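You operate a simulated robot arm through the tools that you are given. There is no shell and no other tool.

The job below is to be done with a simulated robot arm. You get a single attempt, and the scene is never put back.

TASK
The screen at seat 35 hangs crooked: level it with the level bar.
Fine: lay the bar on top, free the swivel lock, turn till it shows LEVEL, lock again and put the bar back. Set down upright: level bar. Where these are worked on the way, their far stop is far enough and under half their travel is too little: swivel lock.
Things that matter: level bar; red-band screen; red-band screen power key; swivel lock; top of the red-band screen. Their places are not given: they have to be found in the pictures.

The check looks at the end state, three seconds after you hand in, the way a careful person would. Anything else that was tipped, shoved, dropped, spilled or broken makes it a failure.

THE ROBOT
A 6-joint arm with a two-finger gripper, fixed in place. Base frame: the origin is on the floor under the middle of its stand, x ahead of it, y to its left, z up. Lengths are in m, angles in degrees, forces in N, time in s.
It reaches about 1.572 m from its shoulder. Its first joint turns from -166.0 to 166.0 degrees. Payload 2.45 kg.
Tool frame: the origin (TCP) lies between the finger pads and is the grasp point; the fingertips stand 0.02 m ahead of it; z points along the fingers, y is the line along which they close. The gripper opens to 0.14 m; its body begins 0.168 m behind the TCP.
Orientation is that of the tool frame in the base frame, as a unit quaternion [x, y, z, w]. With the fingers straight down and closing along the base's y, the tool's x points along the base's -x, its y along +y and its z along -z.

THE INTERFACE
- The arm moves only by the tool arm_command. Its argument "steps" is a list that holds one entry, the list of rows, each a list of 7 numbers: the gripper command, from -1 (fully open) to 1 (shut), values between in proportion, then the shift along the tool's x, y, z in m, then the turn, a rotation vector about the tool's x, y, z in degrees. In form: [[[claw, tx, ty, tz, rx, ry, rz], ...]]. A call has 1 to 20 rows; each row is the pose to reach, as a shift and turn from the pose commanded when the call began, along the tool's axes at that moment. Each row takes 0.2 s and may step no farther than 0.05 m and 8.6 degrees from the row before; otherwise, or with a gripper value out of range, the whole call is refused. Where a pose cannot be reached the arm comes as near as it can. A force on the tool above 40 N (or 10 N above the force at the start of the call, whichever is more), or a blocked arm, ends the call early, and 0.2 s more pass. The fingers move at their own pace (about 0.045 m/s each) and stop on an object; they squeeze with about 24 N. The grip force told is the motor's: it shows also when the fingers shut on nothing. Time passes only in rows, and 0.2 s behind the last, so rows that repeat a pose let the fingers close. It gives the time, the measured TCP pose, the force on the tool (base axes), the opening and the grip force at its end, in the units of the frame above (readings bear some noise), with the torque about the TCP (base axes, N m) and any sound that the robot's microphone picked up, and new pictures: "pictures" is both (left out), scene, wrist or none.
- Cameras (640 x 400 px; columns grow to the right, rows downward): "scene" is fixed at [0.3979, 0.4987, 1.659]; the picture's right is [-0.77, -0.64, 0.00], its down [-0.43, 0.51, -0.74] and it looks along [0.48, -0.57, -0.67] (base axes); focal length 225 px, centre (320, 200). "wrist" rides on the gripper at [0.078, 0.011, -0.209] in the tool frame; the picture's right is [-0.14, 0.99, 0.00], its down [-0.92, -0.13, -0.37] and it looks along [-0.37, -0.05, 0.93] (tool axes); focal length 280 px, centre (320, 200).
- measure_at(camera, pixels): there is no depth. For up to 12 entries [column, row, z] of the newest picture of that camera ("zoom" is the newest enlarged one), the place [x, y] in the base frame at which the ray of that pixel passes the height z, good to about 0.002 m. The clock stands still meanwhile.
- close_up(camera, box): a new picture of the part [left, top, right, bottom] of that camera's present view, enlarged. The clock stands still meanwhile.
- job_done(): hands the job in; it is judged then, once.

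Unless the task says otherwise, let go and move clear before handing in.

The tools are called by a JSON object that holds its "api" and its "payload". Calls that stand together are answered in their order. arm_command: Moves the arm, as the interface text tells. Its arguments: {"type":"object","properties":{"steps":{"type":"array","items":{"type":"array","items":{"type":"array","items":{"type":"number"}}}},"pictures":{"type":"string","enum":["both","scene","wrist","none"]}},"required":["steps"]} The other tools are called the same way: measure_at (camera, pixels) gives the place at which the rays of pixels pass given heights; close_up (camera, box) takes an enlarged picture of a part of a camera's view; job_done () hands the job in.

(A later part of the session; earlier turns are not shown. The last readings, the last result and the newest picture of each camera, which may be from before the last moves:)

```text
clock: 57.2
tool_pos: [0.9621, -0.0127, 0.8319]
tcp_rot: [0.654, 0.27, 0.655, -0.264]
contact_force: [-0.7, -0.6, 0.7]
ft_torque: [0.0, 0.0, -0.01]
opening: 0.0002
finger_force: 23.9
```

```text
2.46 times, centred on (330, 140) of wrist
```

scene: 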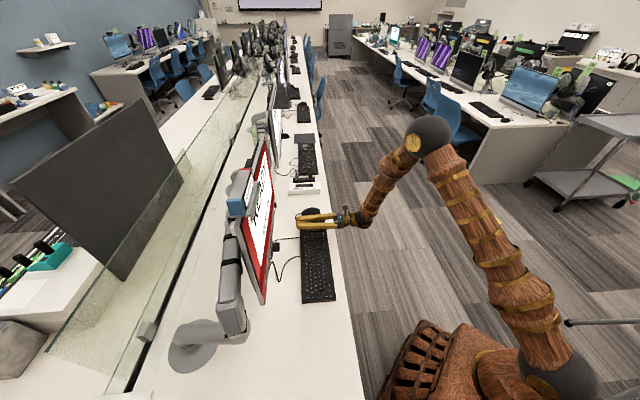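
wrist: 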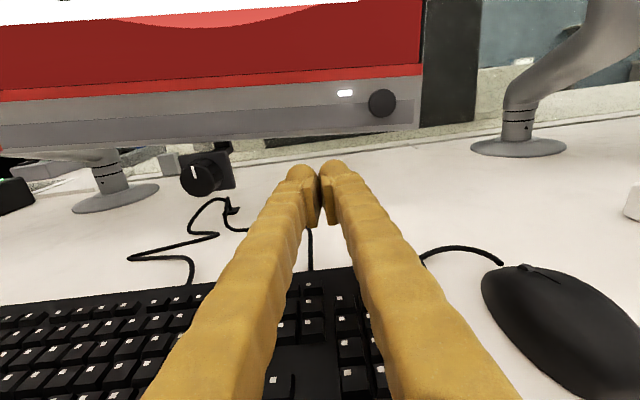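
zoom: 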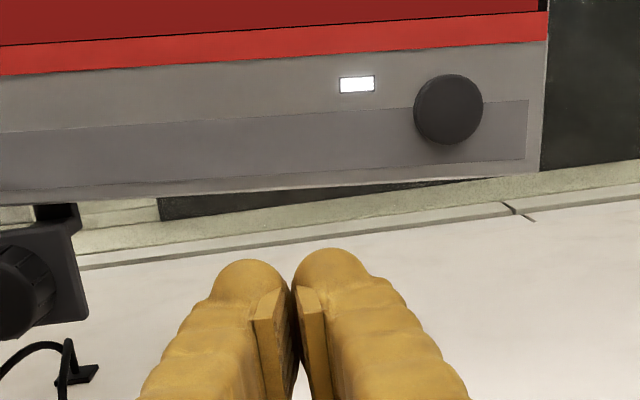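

Fingers are closed at t≈0.689 in front of the screen, left of the power key. Advancing under the bottom edge, 3 mm lower.

{"api": "arm_command", "payload": {"steps": [[[1, -0.004, 0, 0.03, 0, 0, 0], [1, -0.006, 0, 0.06, 0, 0, 0], [1, -0.006, 0, 0.085, 0, 0, 0], [1, -0.006, 0, 0.105, 0, 0, 0], [1, -0.006, 0, 0.117, 0, 0, 0], [1, -0.006, 0, 0.117, 0, 0, 0]]]}}

{"api": "close_up", "payload": {"camera": "scene", "box": [255, 180, 325, 245]}}

{"api": "close_up", "payload": {"camera": "wrist", "box": [220, 80, 440, 240]}}

```text
clock: 58.6
tool_pos: [1.0459, 0.071, 0.8227]
tcp_rot: [0.654, 0.27, 0.655, -0.266]
contact_force: [-0.3, 0.2, -0.7]
ft_torque: [0.01, 0.0, 0.0]
opening: 0.0
finger_force: 24.0
```

scene: 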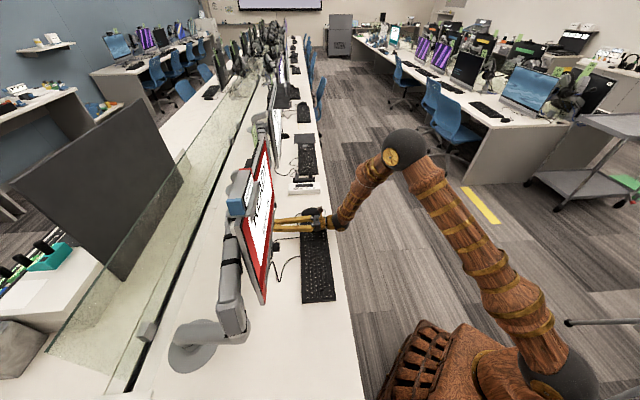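
wrist: 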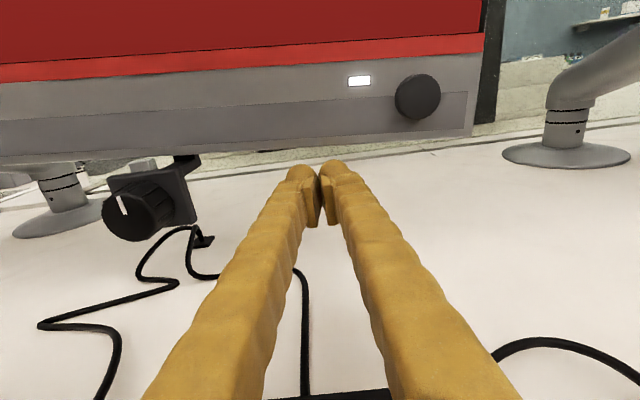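

```text
6.15 times, centred on (290, 212) of scene
```

zoom: 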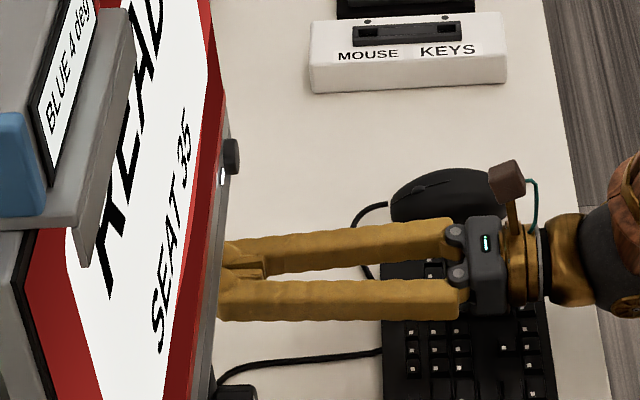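

```text
2.50 times, centred on (330, 160) of wrist
```

zoom: 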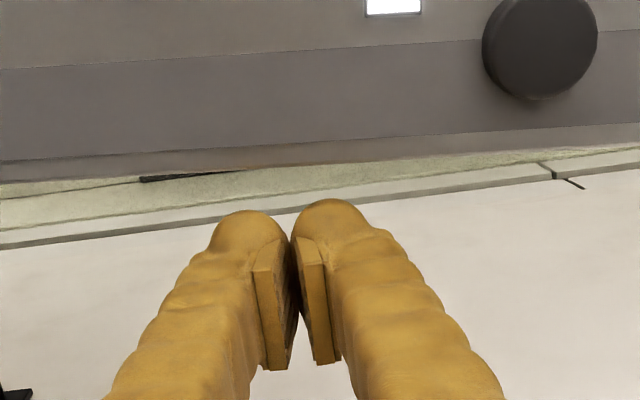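

Fingertips are beneath the bottom edge (TCP s≈0.79, t≈0.689, z≈0.823) with no contact. Raising slowly to make contact.

{"api": "arm_command", "payload": {"steps": [[[1, 0.004, 0, 0, 0, 0, 0], [1, 0.008, 0, 0, 0, 0, 0], [1, 0.011, 0, 0, 0, 0, 0], [1, 0.013, 0, 0, 0, 0, 0], [1, 0.015, 0, 0, 0, 0, 0]]], "pictures": "wrist"}}

{"api": "close_up", "payload": {"camera": "wrist", "box": [220, 80, 440, 240]}}

```text
clock: 59.8
tool_pos: [1.0461, 0.0704, 0.8372]
tcp_rot: [0.653, 0.271, 0.655, -0.265]
contact_force: [0.3, -0.3, -0.1]
ft_torque: [0.03, -0.03, 0.0]
opening: 0.0001
finger_force: 24.4
```

wrist: 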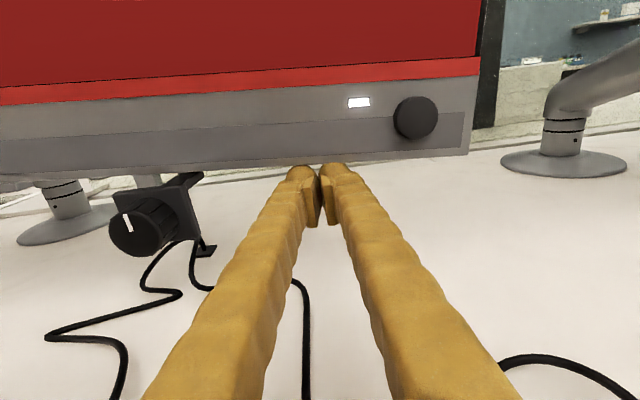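

```text
2.50 times, centred on (330, 160) of wrist
```

zoom: 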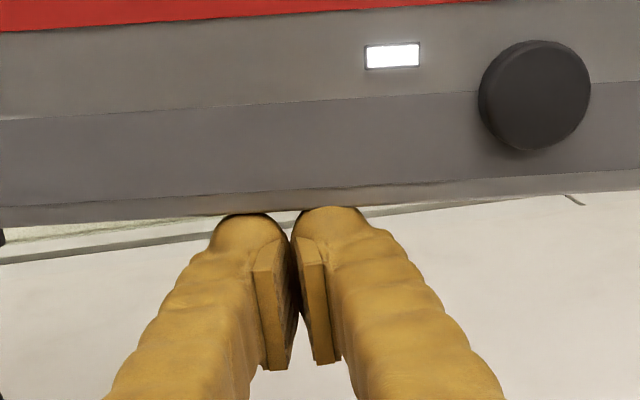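

The bottom edge now just overlaps the fingertips in view; no force yet. Raising 4 mm more.

{"api": "arm_command", "payload": {"steps": [[[1, 0.002, 0, 0, 0, 0, 0], [1, 0.004, 0, 0, 0, 0, 0], [1, 0.004, 0, 0, 0, 0, 0]]], "pictures": "wrist"}}

{"api": "close_up", "payload": {"camera": "scene", "box": [215, 150, 275, 235]}}

```text
clock: 60.6
tool_pos: [1.0464, 0.0701, 0.8402]
tcp_rot: [0.653, 0.271, 0.655, -0.265]
contact_force: [0.6, -1.8, -2.5]
ft_torque: [0.02, 0.04, 0.01]
opening: 0.0
finger_force: 23.8
```

wrist: 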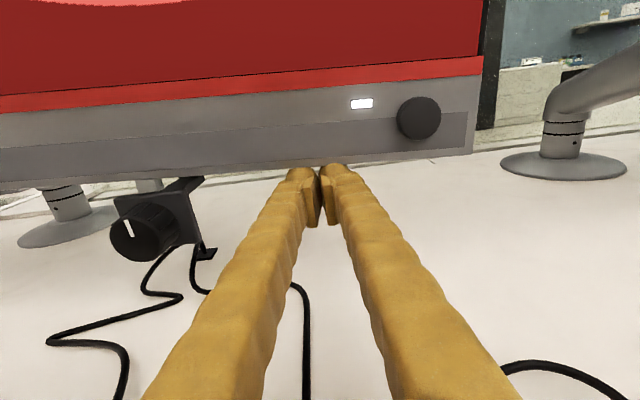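

```text
4.71 times, centred on (245, 192) of scene
```

zoom: 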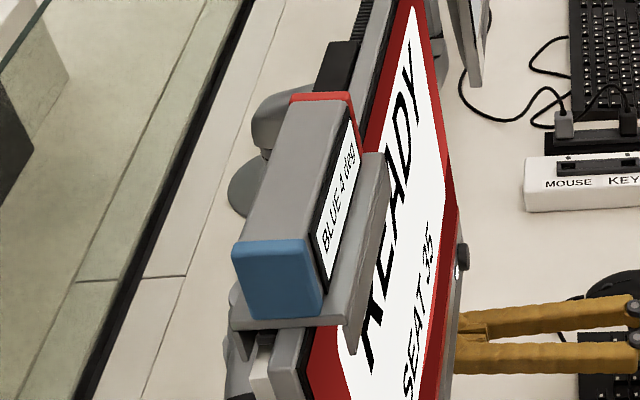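

The screen has moved (bar's blue end dropped) with only ~2.5 N. Zooming on the display.

{"api": "close_up", "payload": {"camera": "scene", "box": [235, 165, 265, 205]}}

```text
10.00 times, centred on (250, 185) of scene
```

zoom: 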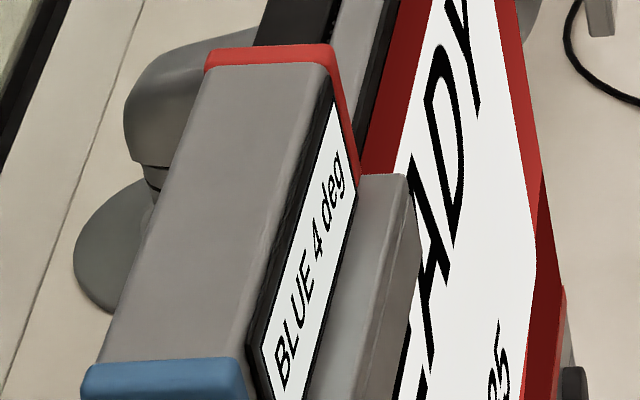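

It still reads "BLUE 4 deg"; the screen has just begun to turn. Raising 3 mm more.

{"api": "arm_command", "payload": {"steps": [[[1, 0.0015, 0, 0, 0, 0, 0], [1, 0.003, 0, 0, 0, 0, 0], [1, 0.003, 0, 0, 0, 0, 0]]], "pictures": "wrist"}}

{"api": "close_up", "payload": {"camera": "scene", "box": [235, 165, 265, 205]}}

{"api": "close_up", "payload": {"camera": "scene", "box": [215, 150, 275, 235]}}

```text
clock: 61.4
tool_pos: [1.0472, 0.0711, 0.8441]
tcp_rot: [0.653, 0.271, 0.655, -0.266]
contact_force: [0.7, -1.3, -1.9]
ft_torque: [0.01, 0.01, 0.02]
opening: 0.0002
finger_force: 24.0
```

wrist: 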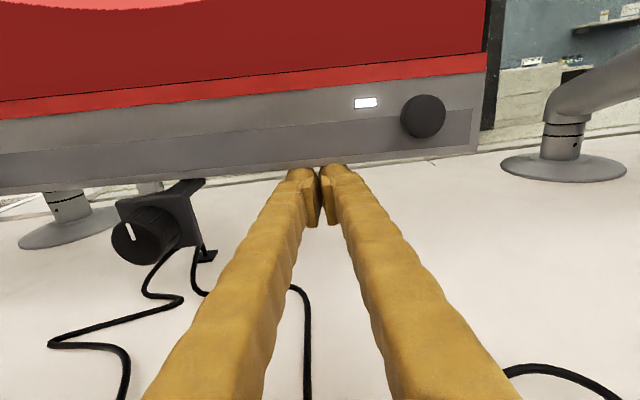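

```text
10.00 times, centred on (250, 185) of scene
```

zoom: 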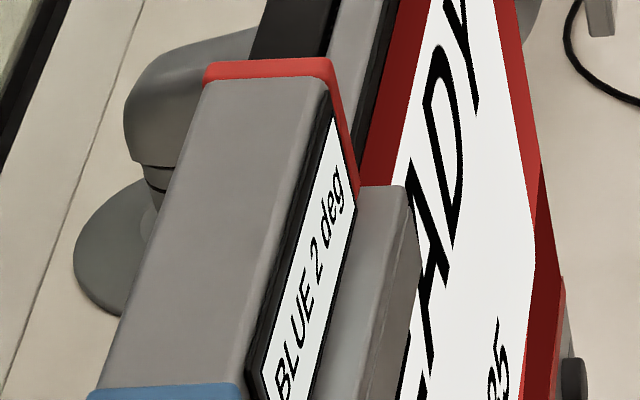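

```text
4.71 times, centred on (245, 192) of scene
```

zoom: 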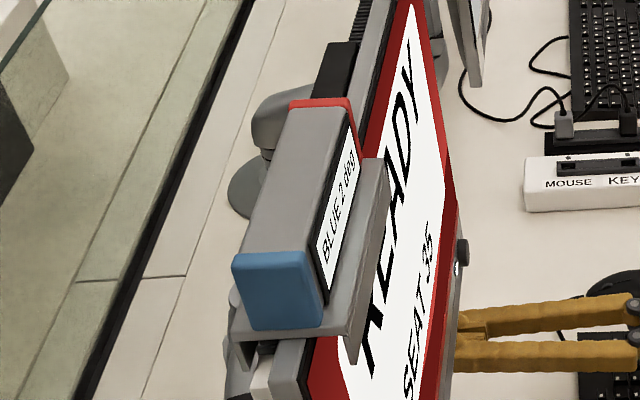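

Now it reads "BLUE 2 deg". Raising 2 mm more.

{"api": "arm_command", "payload": {"steps": [[[1, 0.001, 0, 0, 0, 0, 0], [1, 0.002, 0, 0, 0, 0, 0], [1, 0.002, 0, 0, 0, 0, 0]]], "pictures": "wrist"}}

{"api": "close_up", "payload": {"camera": "scene", "box": [235, 165, 265, 205]}}

```text
clock: 62.2
tool_pos: [1.044, 0.0705, 0.8453]
tcp_rot: [0.653, 0.272, 0.655, -0.265]
contact_force: [1.1, -1.7, -3.3]
ft_torque: [0.01, 0.07, -0.04]
opening: 0.0001
finger_force: 24.5
```

wrist: 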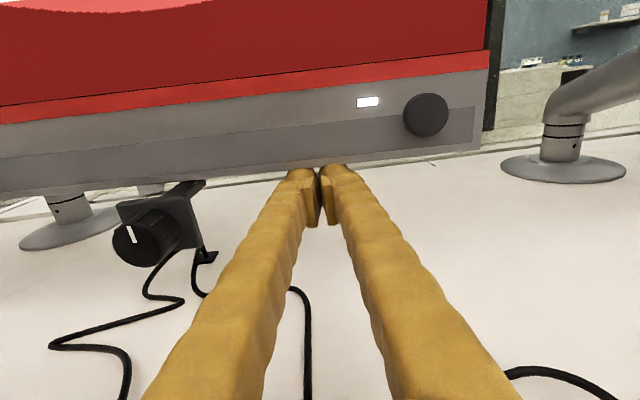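

```text
10.00 times, centred on (250, 185) of scene
```

zoom: 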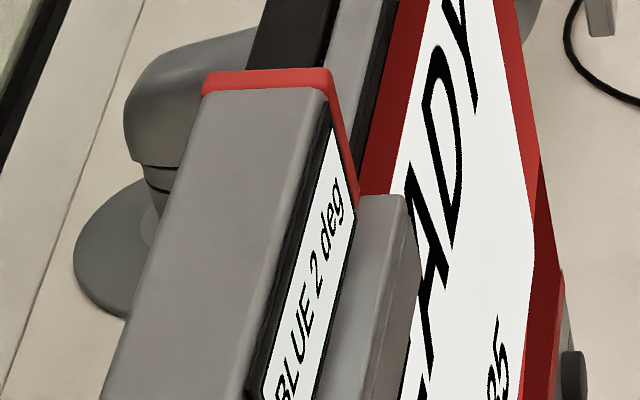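

Still "BLUE 2 deg", having moved further. Another 1.5 mm.

{"api": "arm_command", "payload": {"steps": [[[1, 0.0008, 0, 0, 0, 0, 0], [1, 0.0015, 0, 0, 0, 0, 0], [1, 0.0015, 0, 0, 0, 0, 0]]], "pictures": "wrist"}}

{"api": "close_up", "payload": {"camera": "scene", "box": [235, 165, 265, 205]}}

```text
clock: 63.0
tool_pos: [1.0465, 0.0702, 0.8471]
tcp_rot: [0.653, 0.272, 0.655, -0.266]
contact_force: [0.3, 0.8, -1.8]
ft_torque: [0.0, 0.06, 0.01]
opening: 0.0001
finger_force: 23.8
```

wrist: 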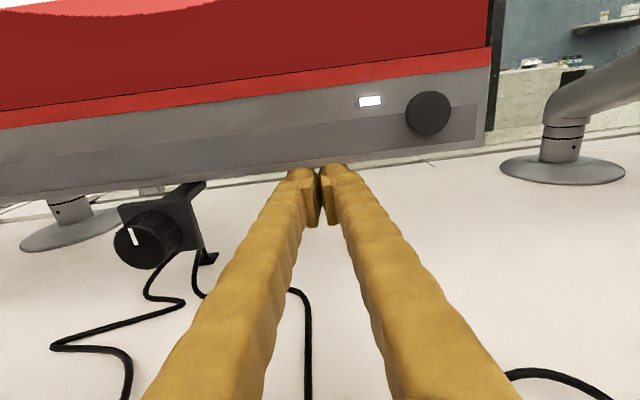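

```text
10.00 times, centred on (250, 185) of scene
```

zoom: 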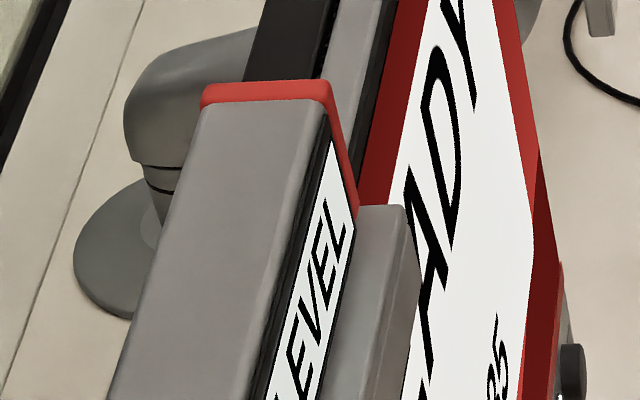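

It now shows LEVEL, probably near the edge of its band. I'll measure the bottom edge's slope from the wrist view to fine-tune.

{"api": "close_up", "payload": {"camera": "wrist", "box": [0, 150, 120, 230]}}

{"api": "close_up", "payload": {"camera": "wrist", "box": [400, 100, 520, 180]}}

{"api": "close_up", "payload": {"camera": "scene", "box": [215, 150, 275, 235]}}

```text
5.00 times, centred on (60, 190) of wrist
```

zoom: 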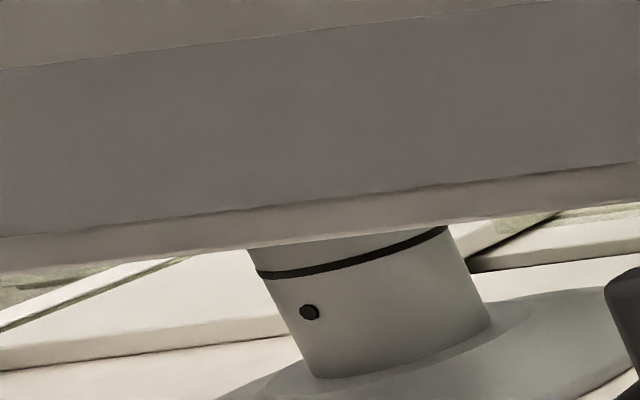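

```text
5.00 times, centred on (460, 140) of wrist
```

zoom: 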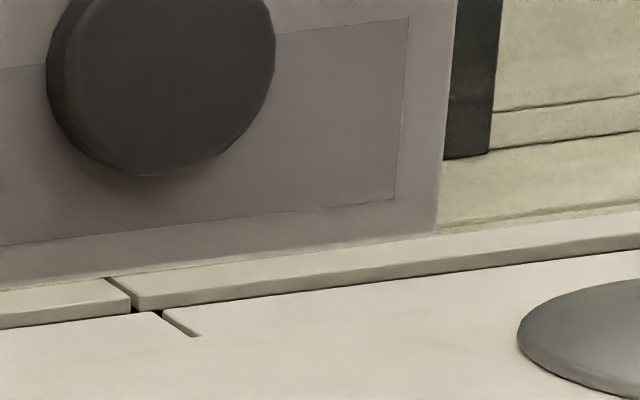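

```text
4.71 times, centred on (245, 192) of scene
```

zoom: 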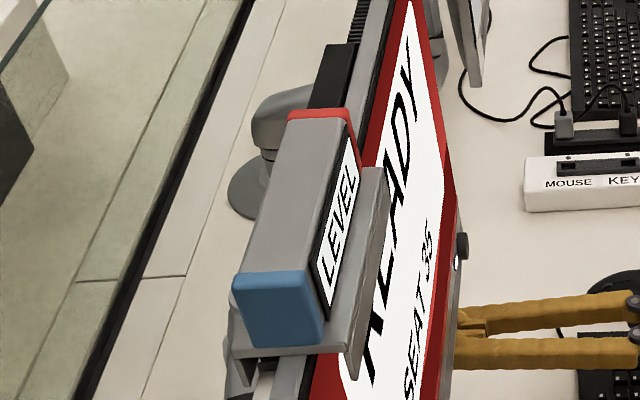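

My measurement suggests ~0.6–1° of residual tilt. Raising another 1.8 mm to centre it.

{"api": "arm_command", "payload": {"steps": [[[1, 0.0009, 0, 0, 0, 0, 0], [1, 0.0018, 0, 0, 0, 0, 0], [1, 0.0018, 0, 0, 0, 0, 0]]], "pictures": "wrist"}}

{"api": "close_up", "payload": {"camera": "wrist", "box": [0, 150, 120, 230]}}

{"api": "close_up", "payload": {"camera": "wrist", "box": [400, 100, 520, 180]}}

{"api": "close_up", "payload": {"camera": "scene", "box": [215, 150, 275, 235]}}

```text
clock: 63.8
tool_pos: [1.0461, 0.0705, 0.8488]
tcp_rot: [0.653, 0.272, 0.655, -0.266]
contact_force: [0.5, 0.3, -1.9]
ft_torque: [-0.01, 0.04, -0.03]
opening: 0.0001
finger_force: 23.8
```

wrist: 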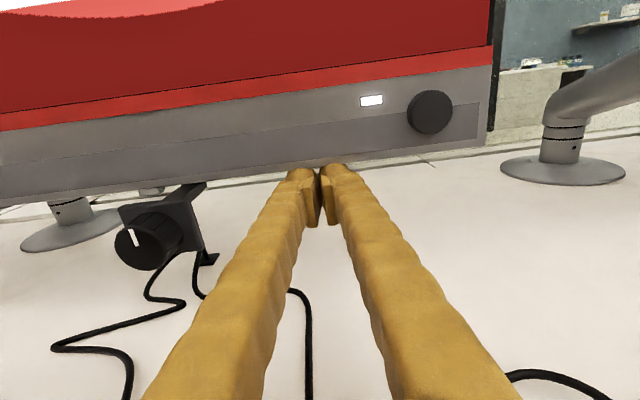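

```text
5.00 times, centred on (60, 190) of wrist
```

zoom: 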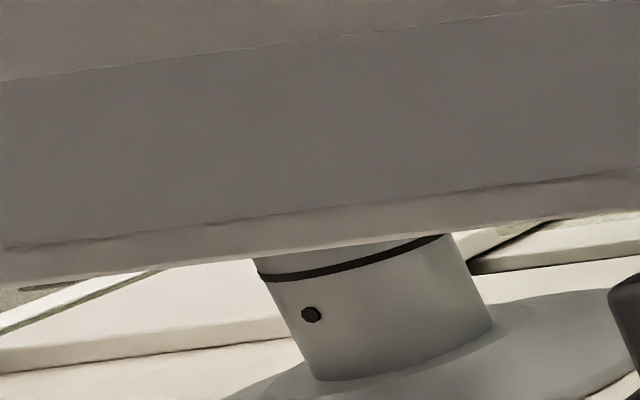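

```text
5.00 times, centred on (460, 140) of wrist
```

zoom: 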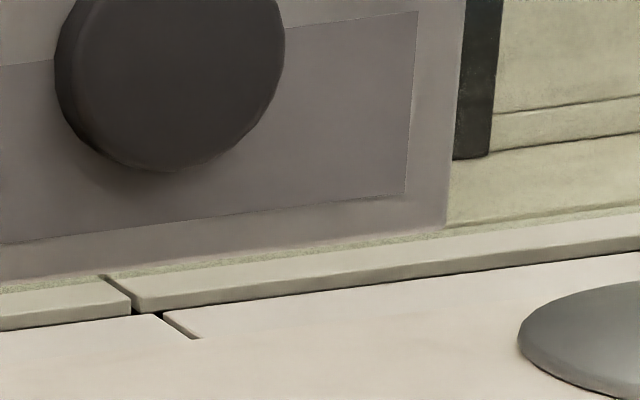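

```text
4.71 times, centred on (245, 192) of scene
```

zoom: 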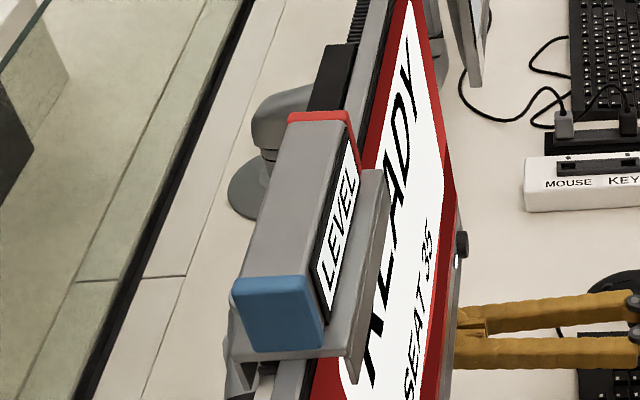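

LEVEL shown and residual estimated ≈0.1–0.2°. Lowering the fingers away from the edge and retreating.

{"api": "arm_command", "payload": {"steps": [[[1, -0.003, 0, 0, 0, 0, 0], [1, -0.01, 0, 0, 0, 0, 0], [1, -0.018, 0, 0, 0, 0, 0], [1, -0.018, 0, -0.04, 0, 0, 0], [1, -0.018, 0, -0.085, 0, 0, 0], [1, -0.018, 0, -0.118, 0, 0, 0], [1, -0.018, 0, -0.118, 0, 0, 0]]]}}

{"api": "close_up", "payload": {"camera": "scene", "box": [215, 150, 275, 235]}}

```text
clock: 65.4
tool_pos: [0.9642, -0.0164, 0.8283]
tcp_rot: [0.653, 0.271, 0.655, -0.266]
contact_force: [0.2, -0.2, -0.3]
ft_torque: [-0.02, -0.04, 0.01]
opening: 0.0001
finger_force: 24.6
```

scene: 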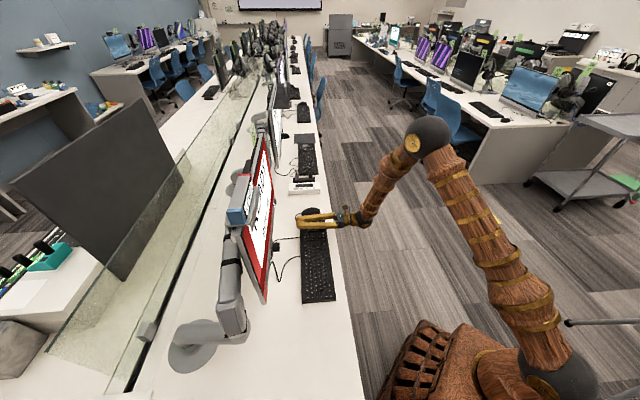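
wrist: 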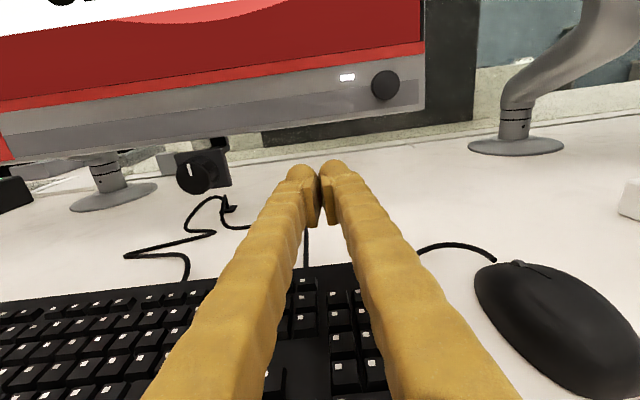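

```text
4.71 times, centred on (245, 192) of scene
```

zoom: 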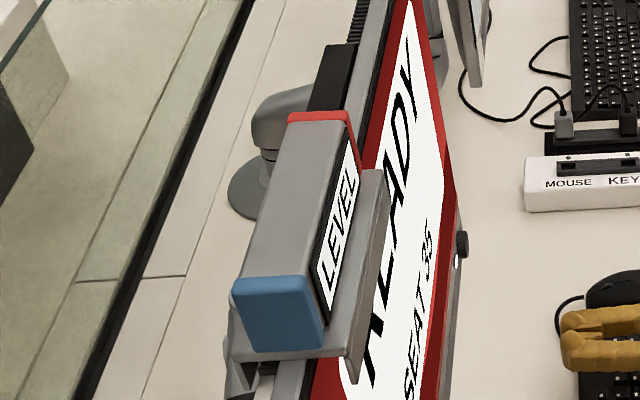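

The screen holds at LEVEL. Now I'll return to the knob: slide to t≈0.5505, open the fingers, and pre-roll -45° so I can turn it clockwise ~90°.

{"api": "arm_command", "payload": {"steps": [[[1, 0.002, -0.03, 0, 0, 0, -7.5], [1, 0.003, -0.06, 0, 0, 0, -15], [0.5, 0.004, -0.09, 0, 0, 0, -22.5], [0, 0.004, -0.115, 0, 0, 0, -30], [0, 0.004, -0.139, 0, 0, 0, -37.5], [0, 0.004, -0.139, 0, 0, 0, -45], [0, 0.004, -0.139, 0, 0, 0, -45]]]}}

{"api": "close_up", "payload": {"camera": "wrist", "box": [240, 90, 400, 220]}}

```text
clock: 67.0
tool_pos: [0.8673, 0.0867, 0.8333]
tcp_rot: [0.499, 0.501, 0.707, 0.008]
contact_force: [-0.2, 1.1, 1.0]
ft_torque: [0.01, -0.02, 0.01]
opening: 0.0701
finger_force: 0.0
```

scene: 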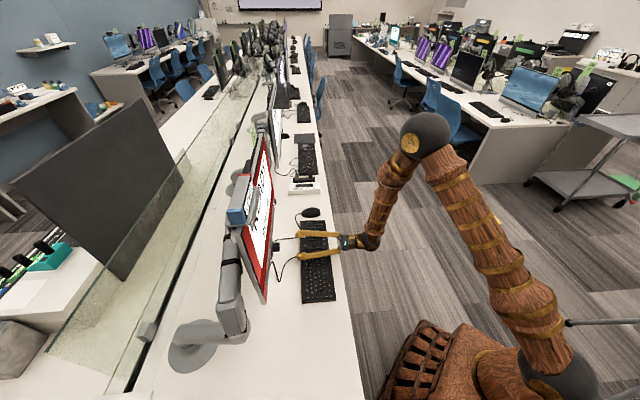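
wrist: 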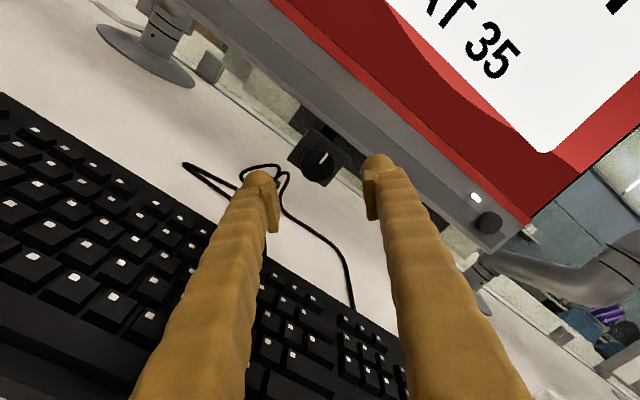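

```text
3.08 times, centred on (320, 155) of wrist
```

zoom: 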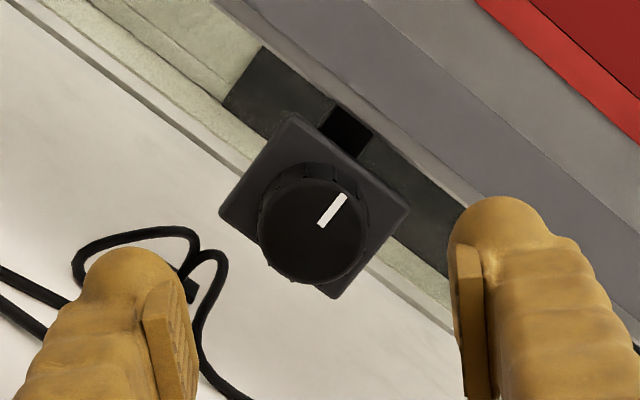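

Knob offset in tool frame is about (+2.4, -1.8) mm. Advancing 8.9 cm and gripping.

{"api": "arm_command", "payload": {"steps": [[[0, 0.0024, -0.0018, 0.03, 0, 0, 0], [0, 0.0024, -0.0018, 0.06, 0, 0, 0], [0, 0.0024, -0.0018, 0.08, 0, 0, 0], [0, 0.0024, -0.0018, 0.089, 0, 0, 0], [0, 0.0024, -0.0018, 0.089, 0, 0, 0], [0.4, 0.0024, -0.0018, 0.089, 0, 0, 0], [0.8, 0.0024, -0.0018, 0.089, 0, 0, 0], [1, 0.0024, -0.0018, 0.089, 0, 0, 0], [1, 0.0024, -0.0018, 0.089, 0, 0, 0], [1, 0.0024, -0.0018, 0.089, 0, 0, 0]]]}}

{"api": "close_up", "payload": {"camera": "wrist", "box": [240, 130, 400, 260]}}

{"api": "close_up", "payload": {"camera": "scene", "box": [255, 220, 325, 275]}}

```text
clock: 69.2
tool_pos: [0.9263, 0.1521, 0.8333]
tcp_rot: [0.5, 0.501, 0.707, 0.005]
contact_force: [-1.1, 5.2, -5.5]
ft_torque: [-0.02, 0.07, 0.01]
opening: 0.0386
finger_force: 45.3
```

scene: 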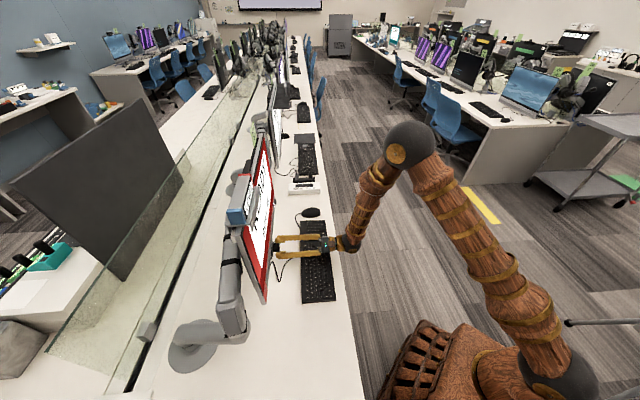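
wrist: 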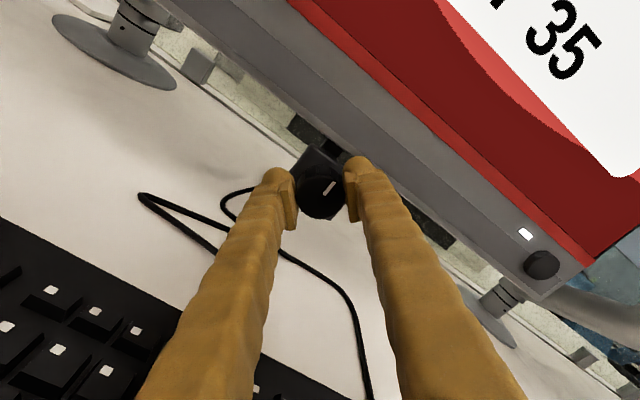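

```text
3.08 times, centred on (320, 195) of wrist
```

zoom: 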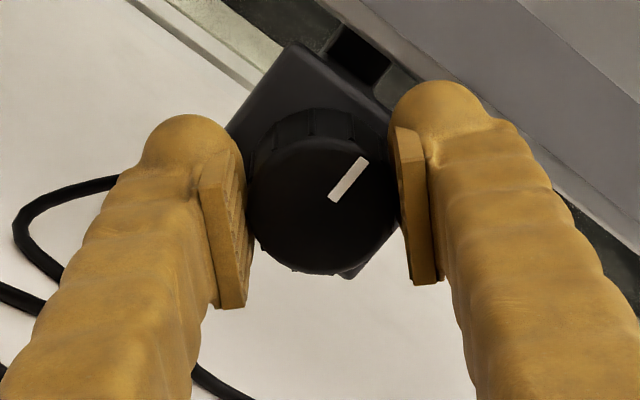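

```text
7.27 times, centred on (290, 248) of scene
```

zoom: 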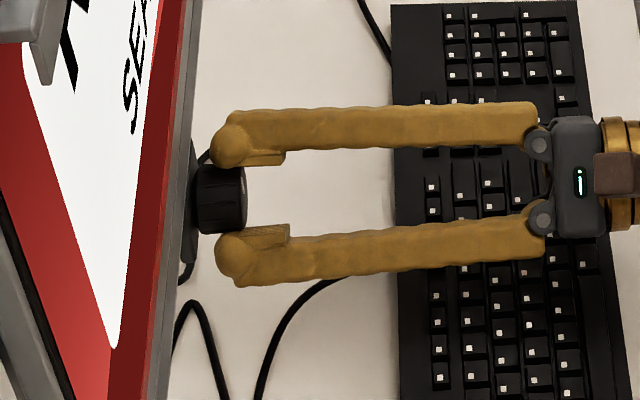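

Balanced grip at roll -45°. Turning clockwise (+rz) in gentle steps.

{"api": "arm_command", "payload": {"steps": [[[1, 0, 0, 0, 0, 0, 3], [1, 0, 0, 0, 0, 0, 6], [1, 0, 0, 0, 0, 0, 9], [1, 0, 0, 0, 0, 0, 12], [1, 0, 0, 0, 0, 0, 15], [1, 0, 0, 0, 0, 0, 18], [1, 0, 0, 0, 0, 0, 21]]], "pictures": "wrist"}}

{"api": "close_up", "payload": {"camera": "wrist", "box": [240, 130, 400, 260]}}

{"api": "close_up", "payload": {"camera": "scene", "box": [215, 150, 275, 235]}}

```text
clock: 70.8
tool_pos: [0.9259, 0.1502, 0.8356]
tcp_rot: [0.582, 0.401, 0.696, -0.122]
contact_force: [30.3, 9.9, 10.0]
ft_torque: [0.11, -0.2, -0.02]
opening: 0.0383
finger_force: 44.3
```

wrist: 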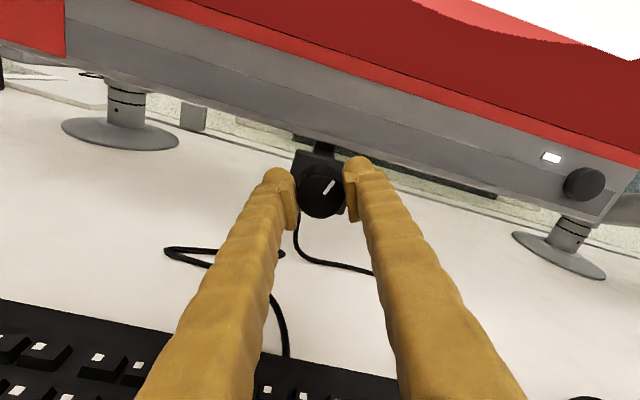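

```text
3.08 times, centred on (320, 195) of wrist
```

zoom: 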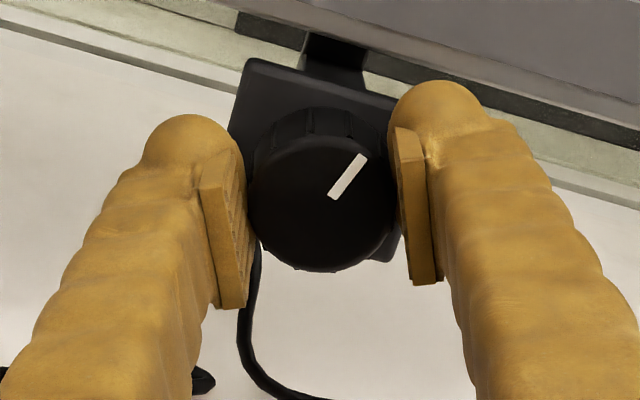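

```text
4.71 times, centred on (245, 192) of scene
```

zoom: 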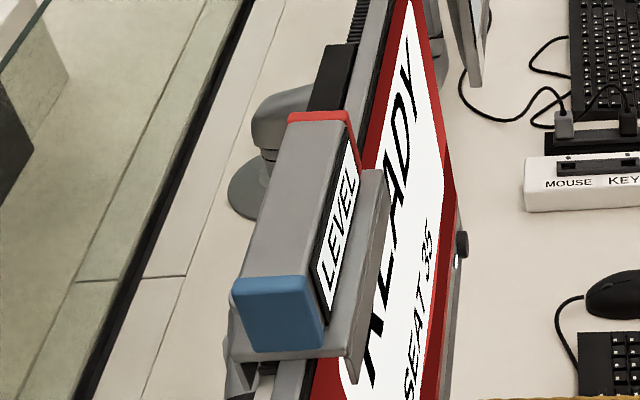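

Turning with the hand; display remains LEVEL. Relieving the 33 N offset and continuing clockwise.

{"api": "arm_command", "payload": {"steps": [[[1, 0.0002, 0.0008, 0.0008, 0, 0, 0], [1, 0.0002, 0.0008, 0.0008, 0, 0, 3], [1, 0.0002, 0.0008, 0.0008, 0, 0, 6], [1, 0.0002, 0.0008, 0.0008, 0, 0, 9], [1, 0.0002, 0.0008, 0.0008, 0, 0, 12], [1, 0.0002, 0.0008, 0.0008, 0, 0, 15], [1, 0.0002, 0.0008, 0.0008, 0, 0, 18]]], "pictures": "wrist"}}

{"api": "close_up", "payload": {"camera": "scene", "box": [215, 150, 275, 235]}}

```text
clock: 72.2
tool_pos: [0.9274, 0.1497, 0.8347]
tcp_rot: [0.628, 0.326, 0.675, -0.208]
contact_force: [-3.8, -4.5, 2.5]
ft_torque: [-0.09, 0.06, -0.04]
opening: 0.0385
finger_force: 45.3
stopped in row 6: the force on the tool passed its limit at 45 N (the readings are from after the stop); the commanded pose is now the measured one
```

wrist: 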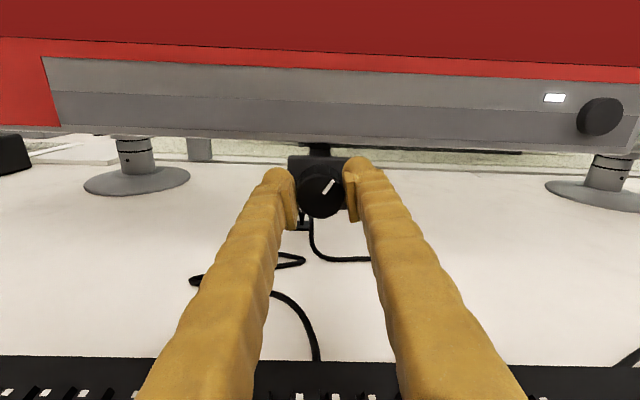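

```text
4.71 times, centred on (245, 192) of scene
```

zoom: 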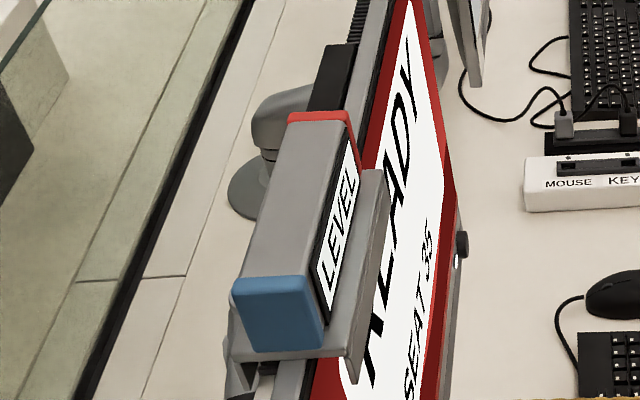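

The stop reset the stress (now ~6 N); the mark still follows the hand and the display stays LEVEL. Continuing clockwise in 12° steps.

{"api": "arm_command", "payload": {"steps": [[[1, 0, 0, 0, 0, 0, 3], [1, 0, 0, 0, 0, 0, 6], [1, 0, 0, 0, 0, 0, 9], [1, 0, 0, 0, 0, 0, 12]]], "pictures": "none"}}

```text
clock: 73.2
tool_pos: [0.9263, 0.1497, 0.8347]
tcp_rot: [0.659, 0.257, 0.65, -0.277]
contact_force: [17.0, -2.4, 3.5]
ft_torque: [-0.08, 0.02, -0.08]
opening: 0.0385
finger_force: 45.4
```

{"api": "arm_command", "payload": {"steps": [[[1, 0, 0.0008, 0.0003, 0, 0, 0], [1, 0, 0.0008, 0.0003, 0, 0, 3], [1, 0, 0.0008, 0.0003, 0, 0, 6], [1, 0, 0.0008, 0.0003, 0, 0, 9], [1, 0, 0.0008, 0.0003, 0, 0, 12], [1, 0, 0.0008, 0.0003, 0, 0, 15]]], "pictures": "wrist"}}

{"api": "close_up", "payload": {"camera": "wrist", "box": [240, 130, 400, 260]}}

{"api": "close_up", "payload": {"camera": "scene", "box": [215, 150, 275, 235]}}

```text
clock: 74.6
tool_pos: [0.9273, 0.1481, 0.8343]
tcp_rot: [0.687, 0.169, 0.608, -0.36]
contact_force: [-4.5, -4.0, 2.7]
ft_torque: [-0.01, 0.0, 0.02]
opening: 0.0381
finger_force: 45.2
stopped in row 6: the force on the tool passed its limit at 40 N (the readings are from after the stop); the commanded pose is now the measured one
```

wrist: 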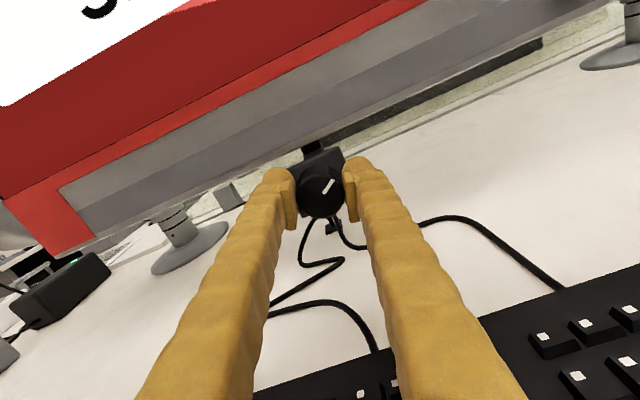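

```text
3.08 times, centred on (320, 195) of wrist
```

zoom: 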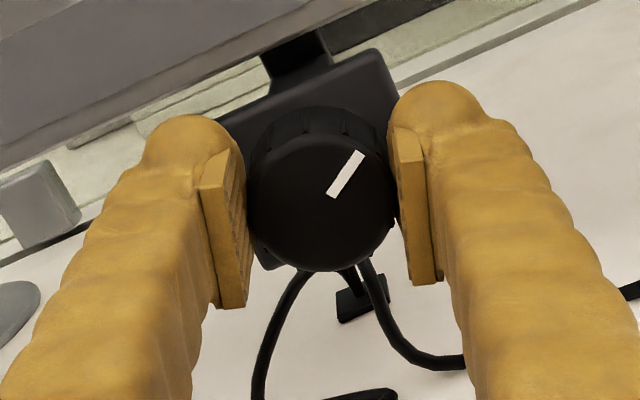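

```text
4.71 times, centred on (245, 192) of scene
```

zoom: 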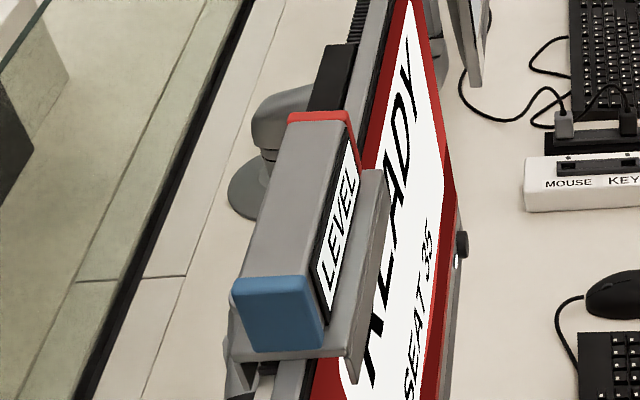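

About 61° CW done, mark still follows, LEVEL intact. Continuing.

{"api": "arm_command", "payload": {"steps": [[[1, 0, 0, 0, 0, 0, 3], [1, 0, 0, 0, 0, 0, 6], [1, 0, 0, 0, 0, 0, 9], [1, 0, 0, 0, 0, 0, 12]]], "pictures": "none"}}

```text
clock: 75.6
tool_pos: [0.9297, 0.1481, 0.834]
tcp_rot: [0.701, 0.096, 0.568, -0.421]
contact_force: [-2.4, -1.6, 11.5]
ft_torque: [0.15, -0.14, -0.02]
opening: 0.0383
finger_force: 45.1
```

{"api": "arm_command", "payload": {"steps": [[[1, 0.0003, 0, 0, 0, 0, 3], [1, 0.0003, 0, 0, 0, 0, 6], [1, 0.0003, 0, 0, 0, 0, 9], [1, 0.0003, 0, 0, 0, 0, 12], [1, 0.0003, 0, 0, 0, 0, 15]]], "pictures": "wrist"}}

{"api": "close_up", "payload": {"camera": "wrist", "box": [240, 130, 400, 260]}}

{"api": "close_up", "payload": {"camera": "scene", "box": [215, 150, 275, 235]}}

```text
clock: 76.8
tool_pos: [0.928, 0.1481, 0.8348]
tcp_rot: [0.708, 0.002, 0.508, -0.49]
contact_force: [-0.7, -23.3, -1.2]
ft_torque: [-0.02, -0.07, -0.16]
opening: 0.0385
finger_force: 44.9
```

wrist: 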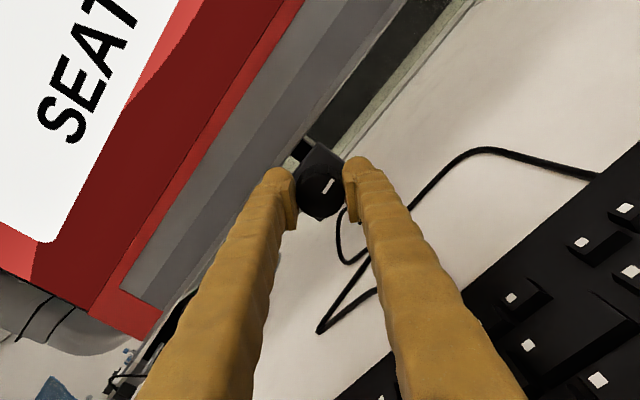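

```text
3.08 times, centred on (320, 195) of wrist
```

zoom: 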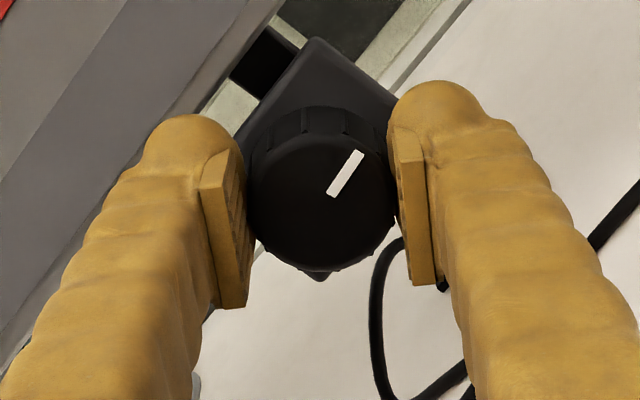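

```text
4.71 times, centred on (245, 192) of scene
```

zoom: 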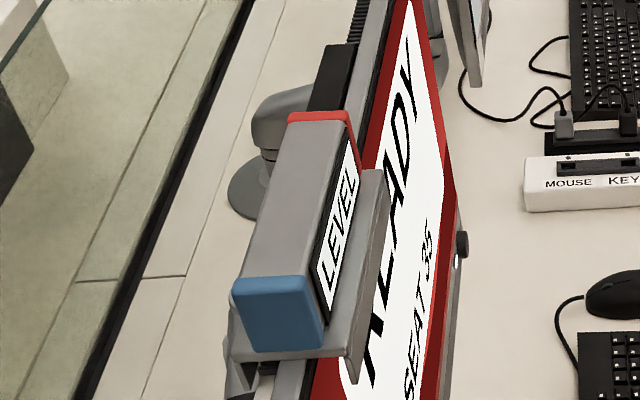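

About 89° CW done. Turning a bit further to seat it firmly on the locked stop.

{"api": "arm_command", "payload": {"steps": [[[1, 0, 0, 0, 0, 0, 3], [1, 0, 0, 0, 0, 0, 6], [1, 0, 0, 0, 0, 0, 9], [1, 0, 0, 0, 0, 0, 12], [1, 0, 0, 0, 0, 0, 15]]], "pictures": "wrist"}}

{"api": "close_up", "payload": {"camera": "wrist", "box": [240, 130, 400, 260]}}

{"api": "close_up", "payload": {"camera": "scene", "box": [215, 150, 275, 235]}}

```text
clock: 77.3
tool_pos: [0.9296, 0.1491, 0.8341]
tcp_rot: [0.708, -0.019, 0.493, -0.505]
contact_force: [-1.1, -3.9, -0.7]
ft_torque: [-0.05, 0.02, -0.01]
opening: 0.038
finger_force: 45.2
stopped in row 2: the force on the tool passed its limit at 43 N (the readings are from after the stop); the commanded pose is now the measured one
```

wrist: 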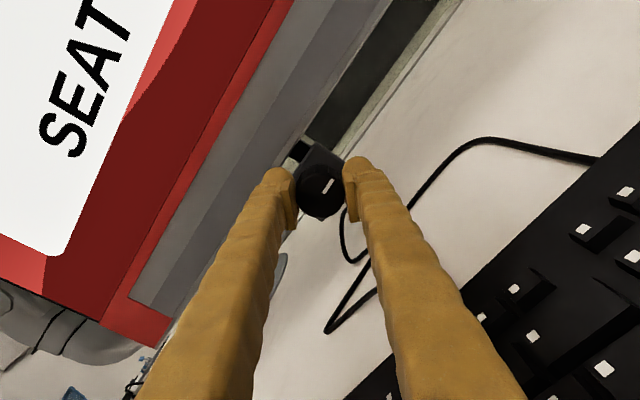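

```text
3.08 times, centred on (320, 195) of wrist
```

zoom: 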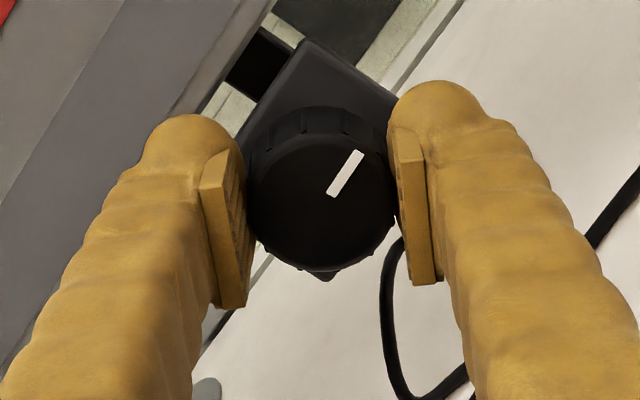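

```text
4.71 times, centred on (245, 192) of scene
```

zoom: 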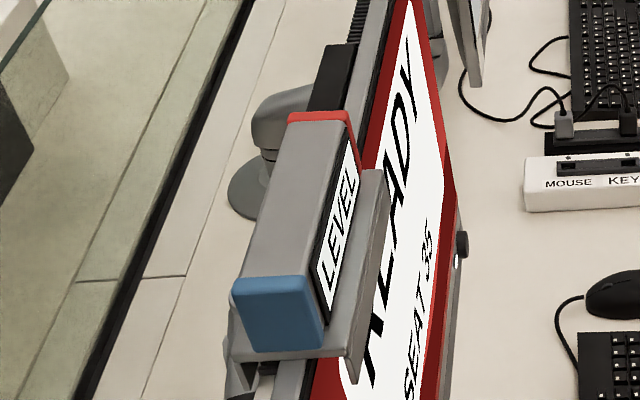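

Stress reset with the mark still co-moving. A further few degrees clockwise.

{"api": "arm_command", "payload": {"steps": [[[1, 0, 0, 0, 0, 0, 3], [1, 0, 0, 0, 0, 0, 6], [1, 0, 0, 0, 0, 0, 9], [1, 0, 0, 0, 0, 0, 12]]], "pictures": "wrist"}}

{"api": "close_up", "payload": {"camera": "wrist", "box": [240, 130, 400, 260]}}

```text
clock: 78.3
tool_pos: [0.9286, 0.1473, 0.8341]
tcp_rot: [0.702, -0.092, 0.438, -0.553]
contact_force: [1.1, -15.0, -6.3]
ft_torque: [-0.73, -0.6, -0.06]
opening: 0.0384
finger_force: 44.9
```

wrist: 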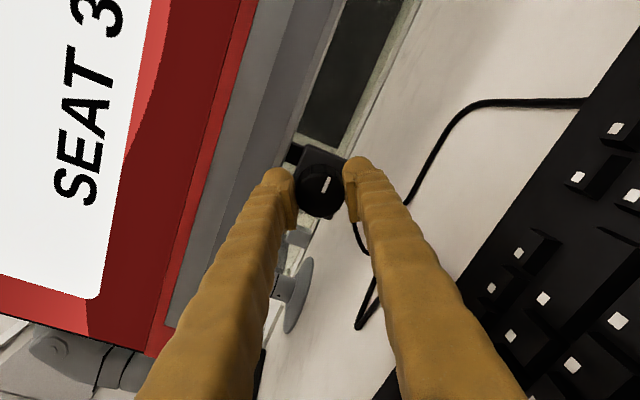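

```text
3.08 times, centred on (320, 195) of wrist
```

zoom: 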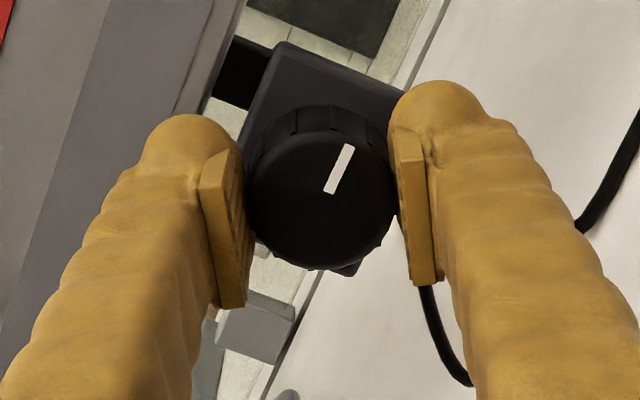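

Torque jumped to ~0.94 N·m and the mark slipped relative to the fingers: the knob is at its locked stop. Releasing, retreating, and rolling back.

{"api": "arm_command", "payload": {"steps": [[[1, 0, 0, 0, 0, 0, -3], [0.5, 0, 0, 0, 0, 0, -3], [0.1, 0, 0, 0, 0, 0, -3], [0, 0, 0, 0, 0, 0, -3], [0, 0, 0, -0.02, 0, 0, -3], [0, 0, 0, -0.05, 0, 0, -3], [0, 0, 0, -0.09, 0, 0, -10], [0, 0, 0, -0.12, 0, 0, -18], [0, 0, 0, -0.12, 0, 0, -26], [0, 0, 0, -0.12, 0, 0, -34], [0, 0, 0, -0.12, 0, 0, -42], [0, 0, 0, -0.12, 0, 0, -50], [0, 0, 0, -0.12, 0, 0, -57], [0, 0, 0, -0.12, 0, 0, -57]]]}}

{"api": "close_up", "payload": {"camera": "wrist", "box": [240, 90, 400, 220]}}

{"api": "close_up", "payload": {"camera": "scene", "box": [215, 150, 275, 235]}}

```text
clock: 81.3
tool_pos: [0.8432, 0.0652, 0.8341]
tcp_rot: [0.66, 0.255, 0.649, -0.278]
contact_force: [1.1, -0.1, 0.7]
ft_torque: [0.02, -0.03, -0.01]
opening: 0.0699
finger_force: 0.1
```

scene: 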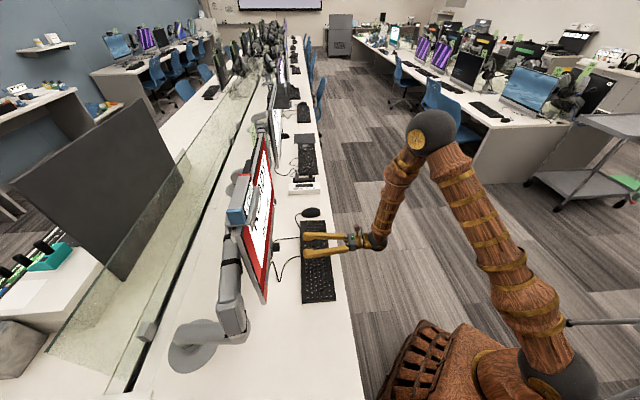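
wrist: 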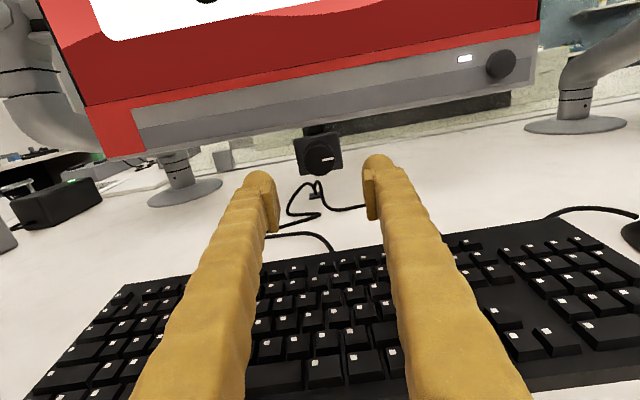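

```text
3.08 times, centred on (320, 155) of wrist
```

zoom: 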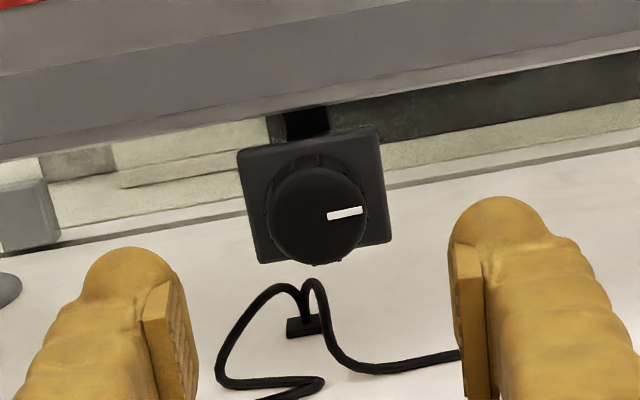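

```text
4.71 times, centred on (245, 192) of scene
```

zoom: 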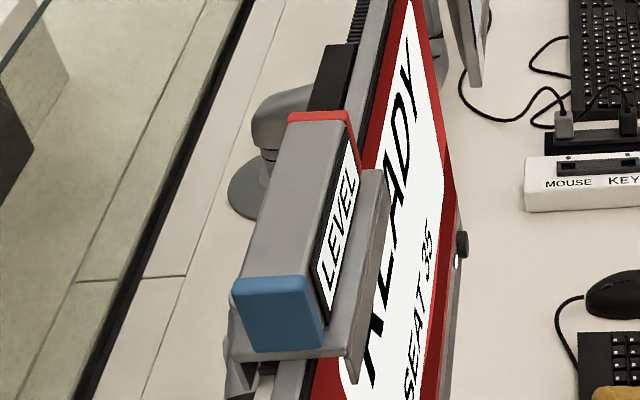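

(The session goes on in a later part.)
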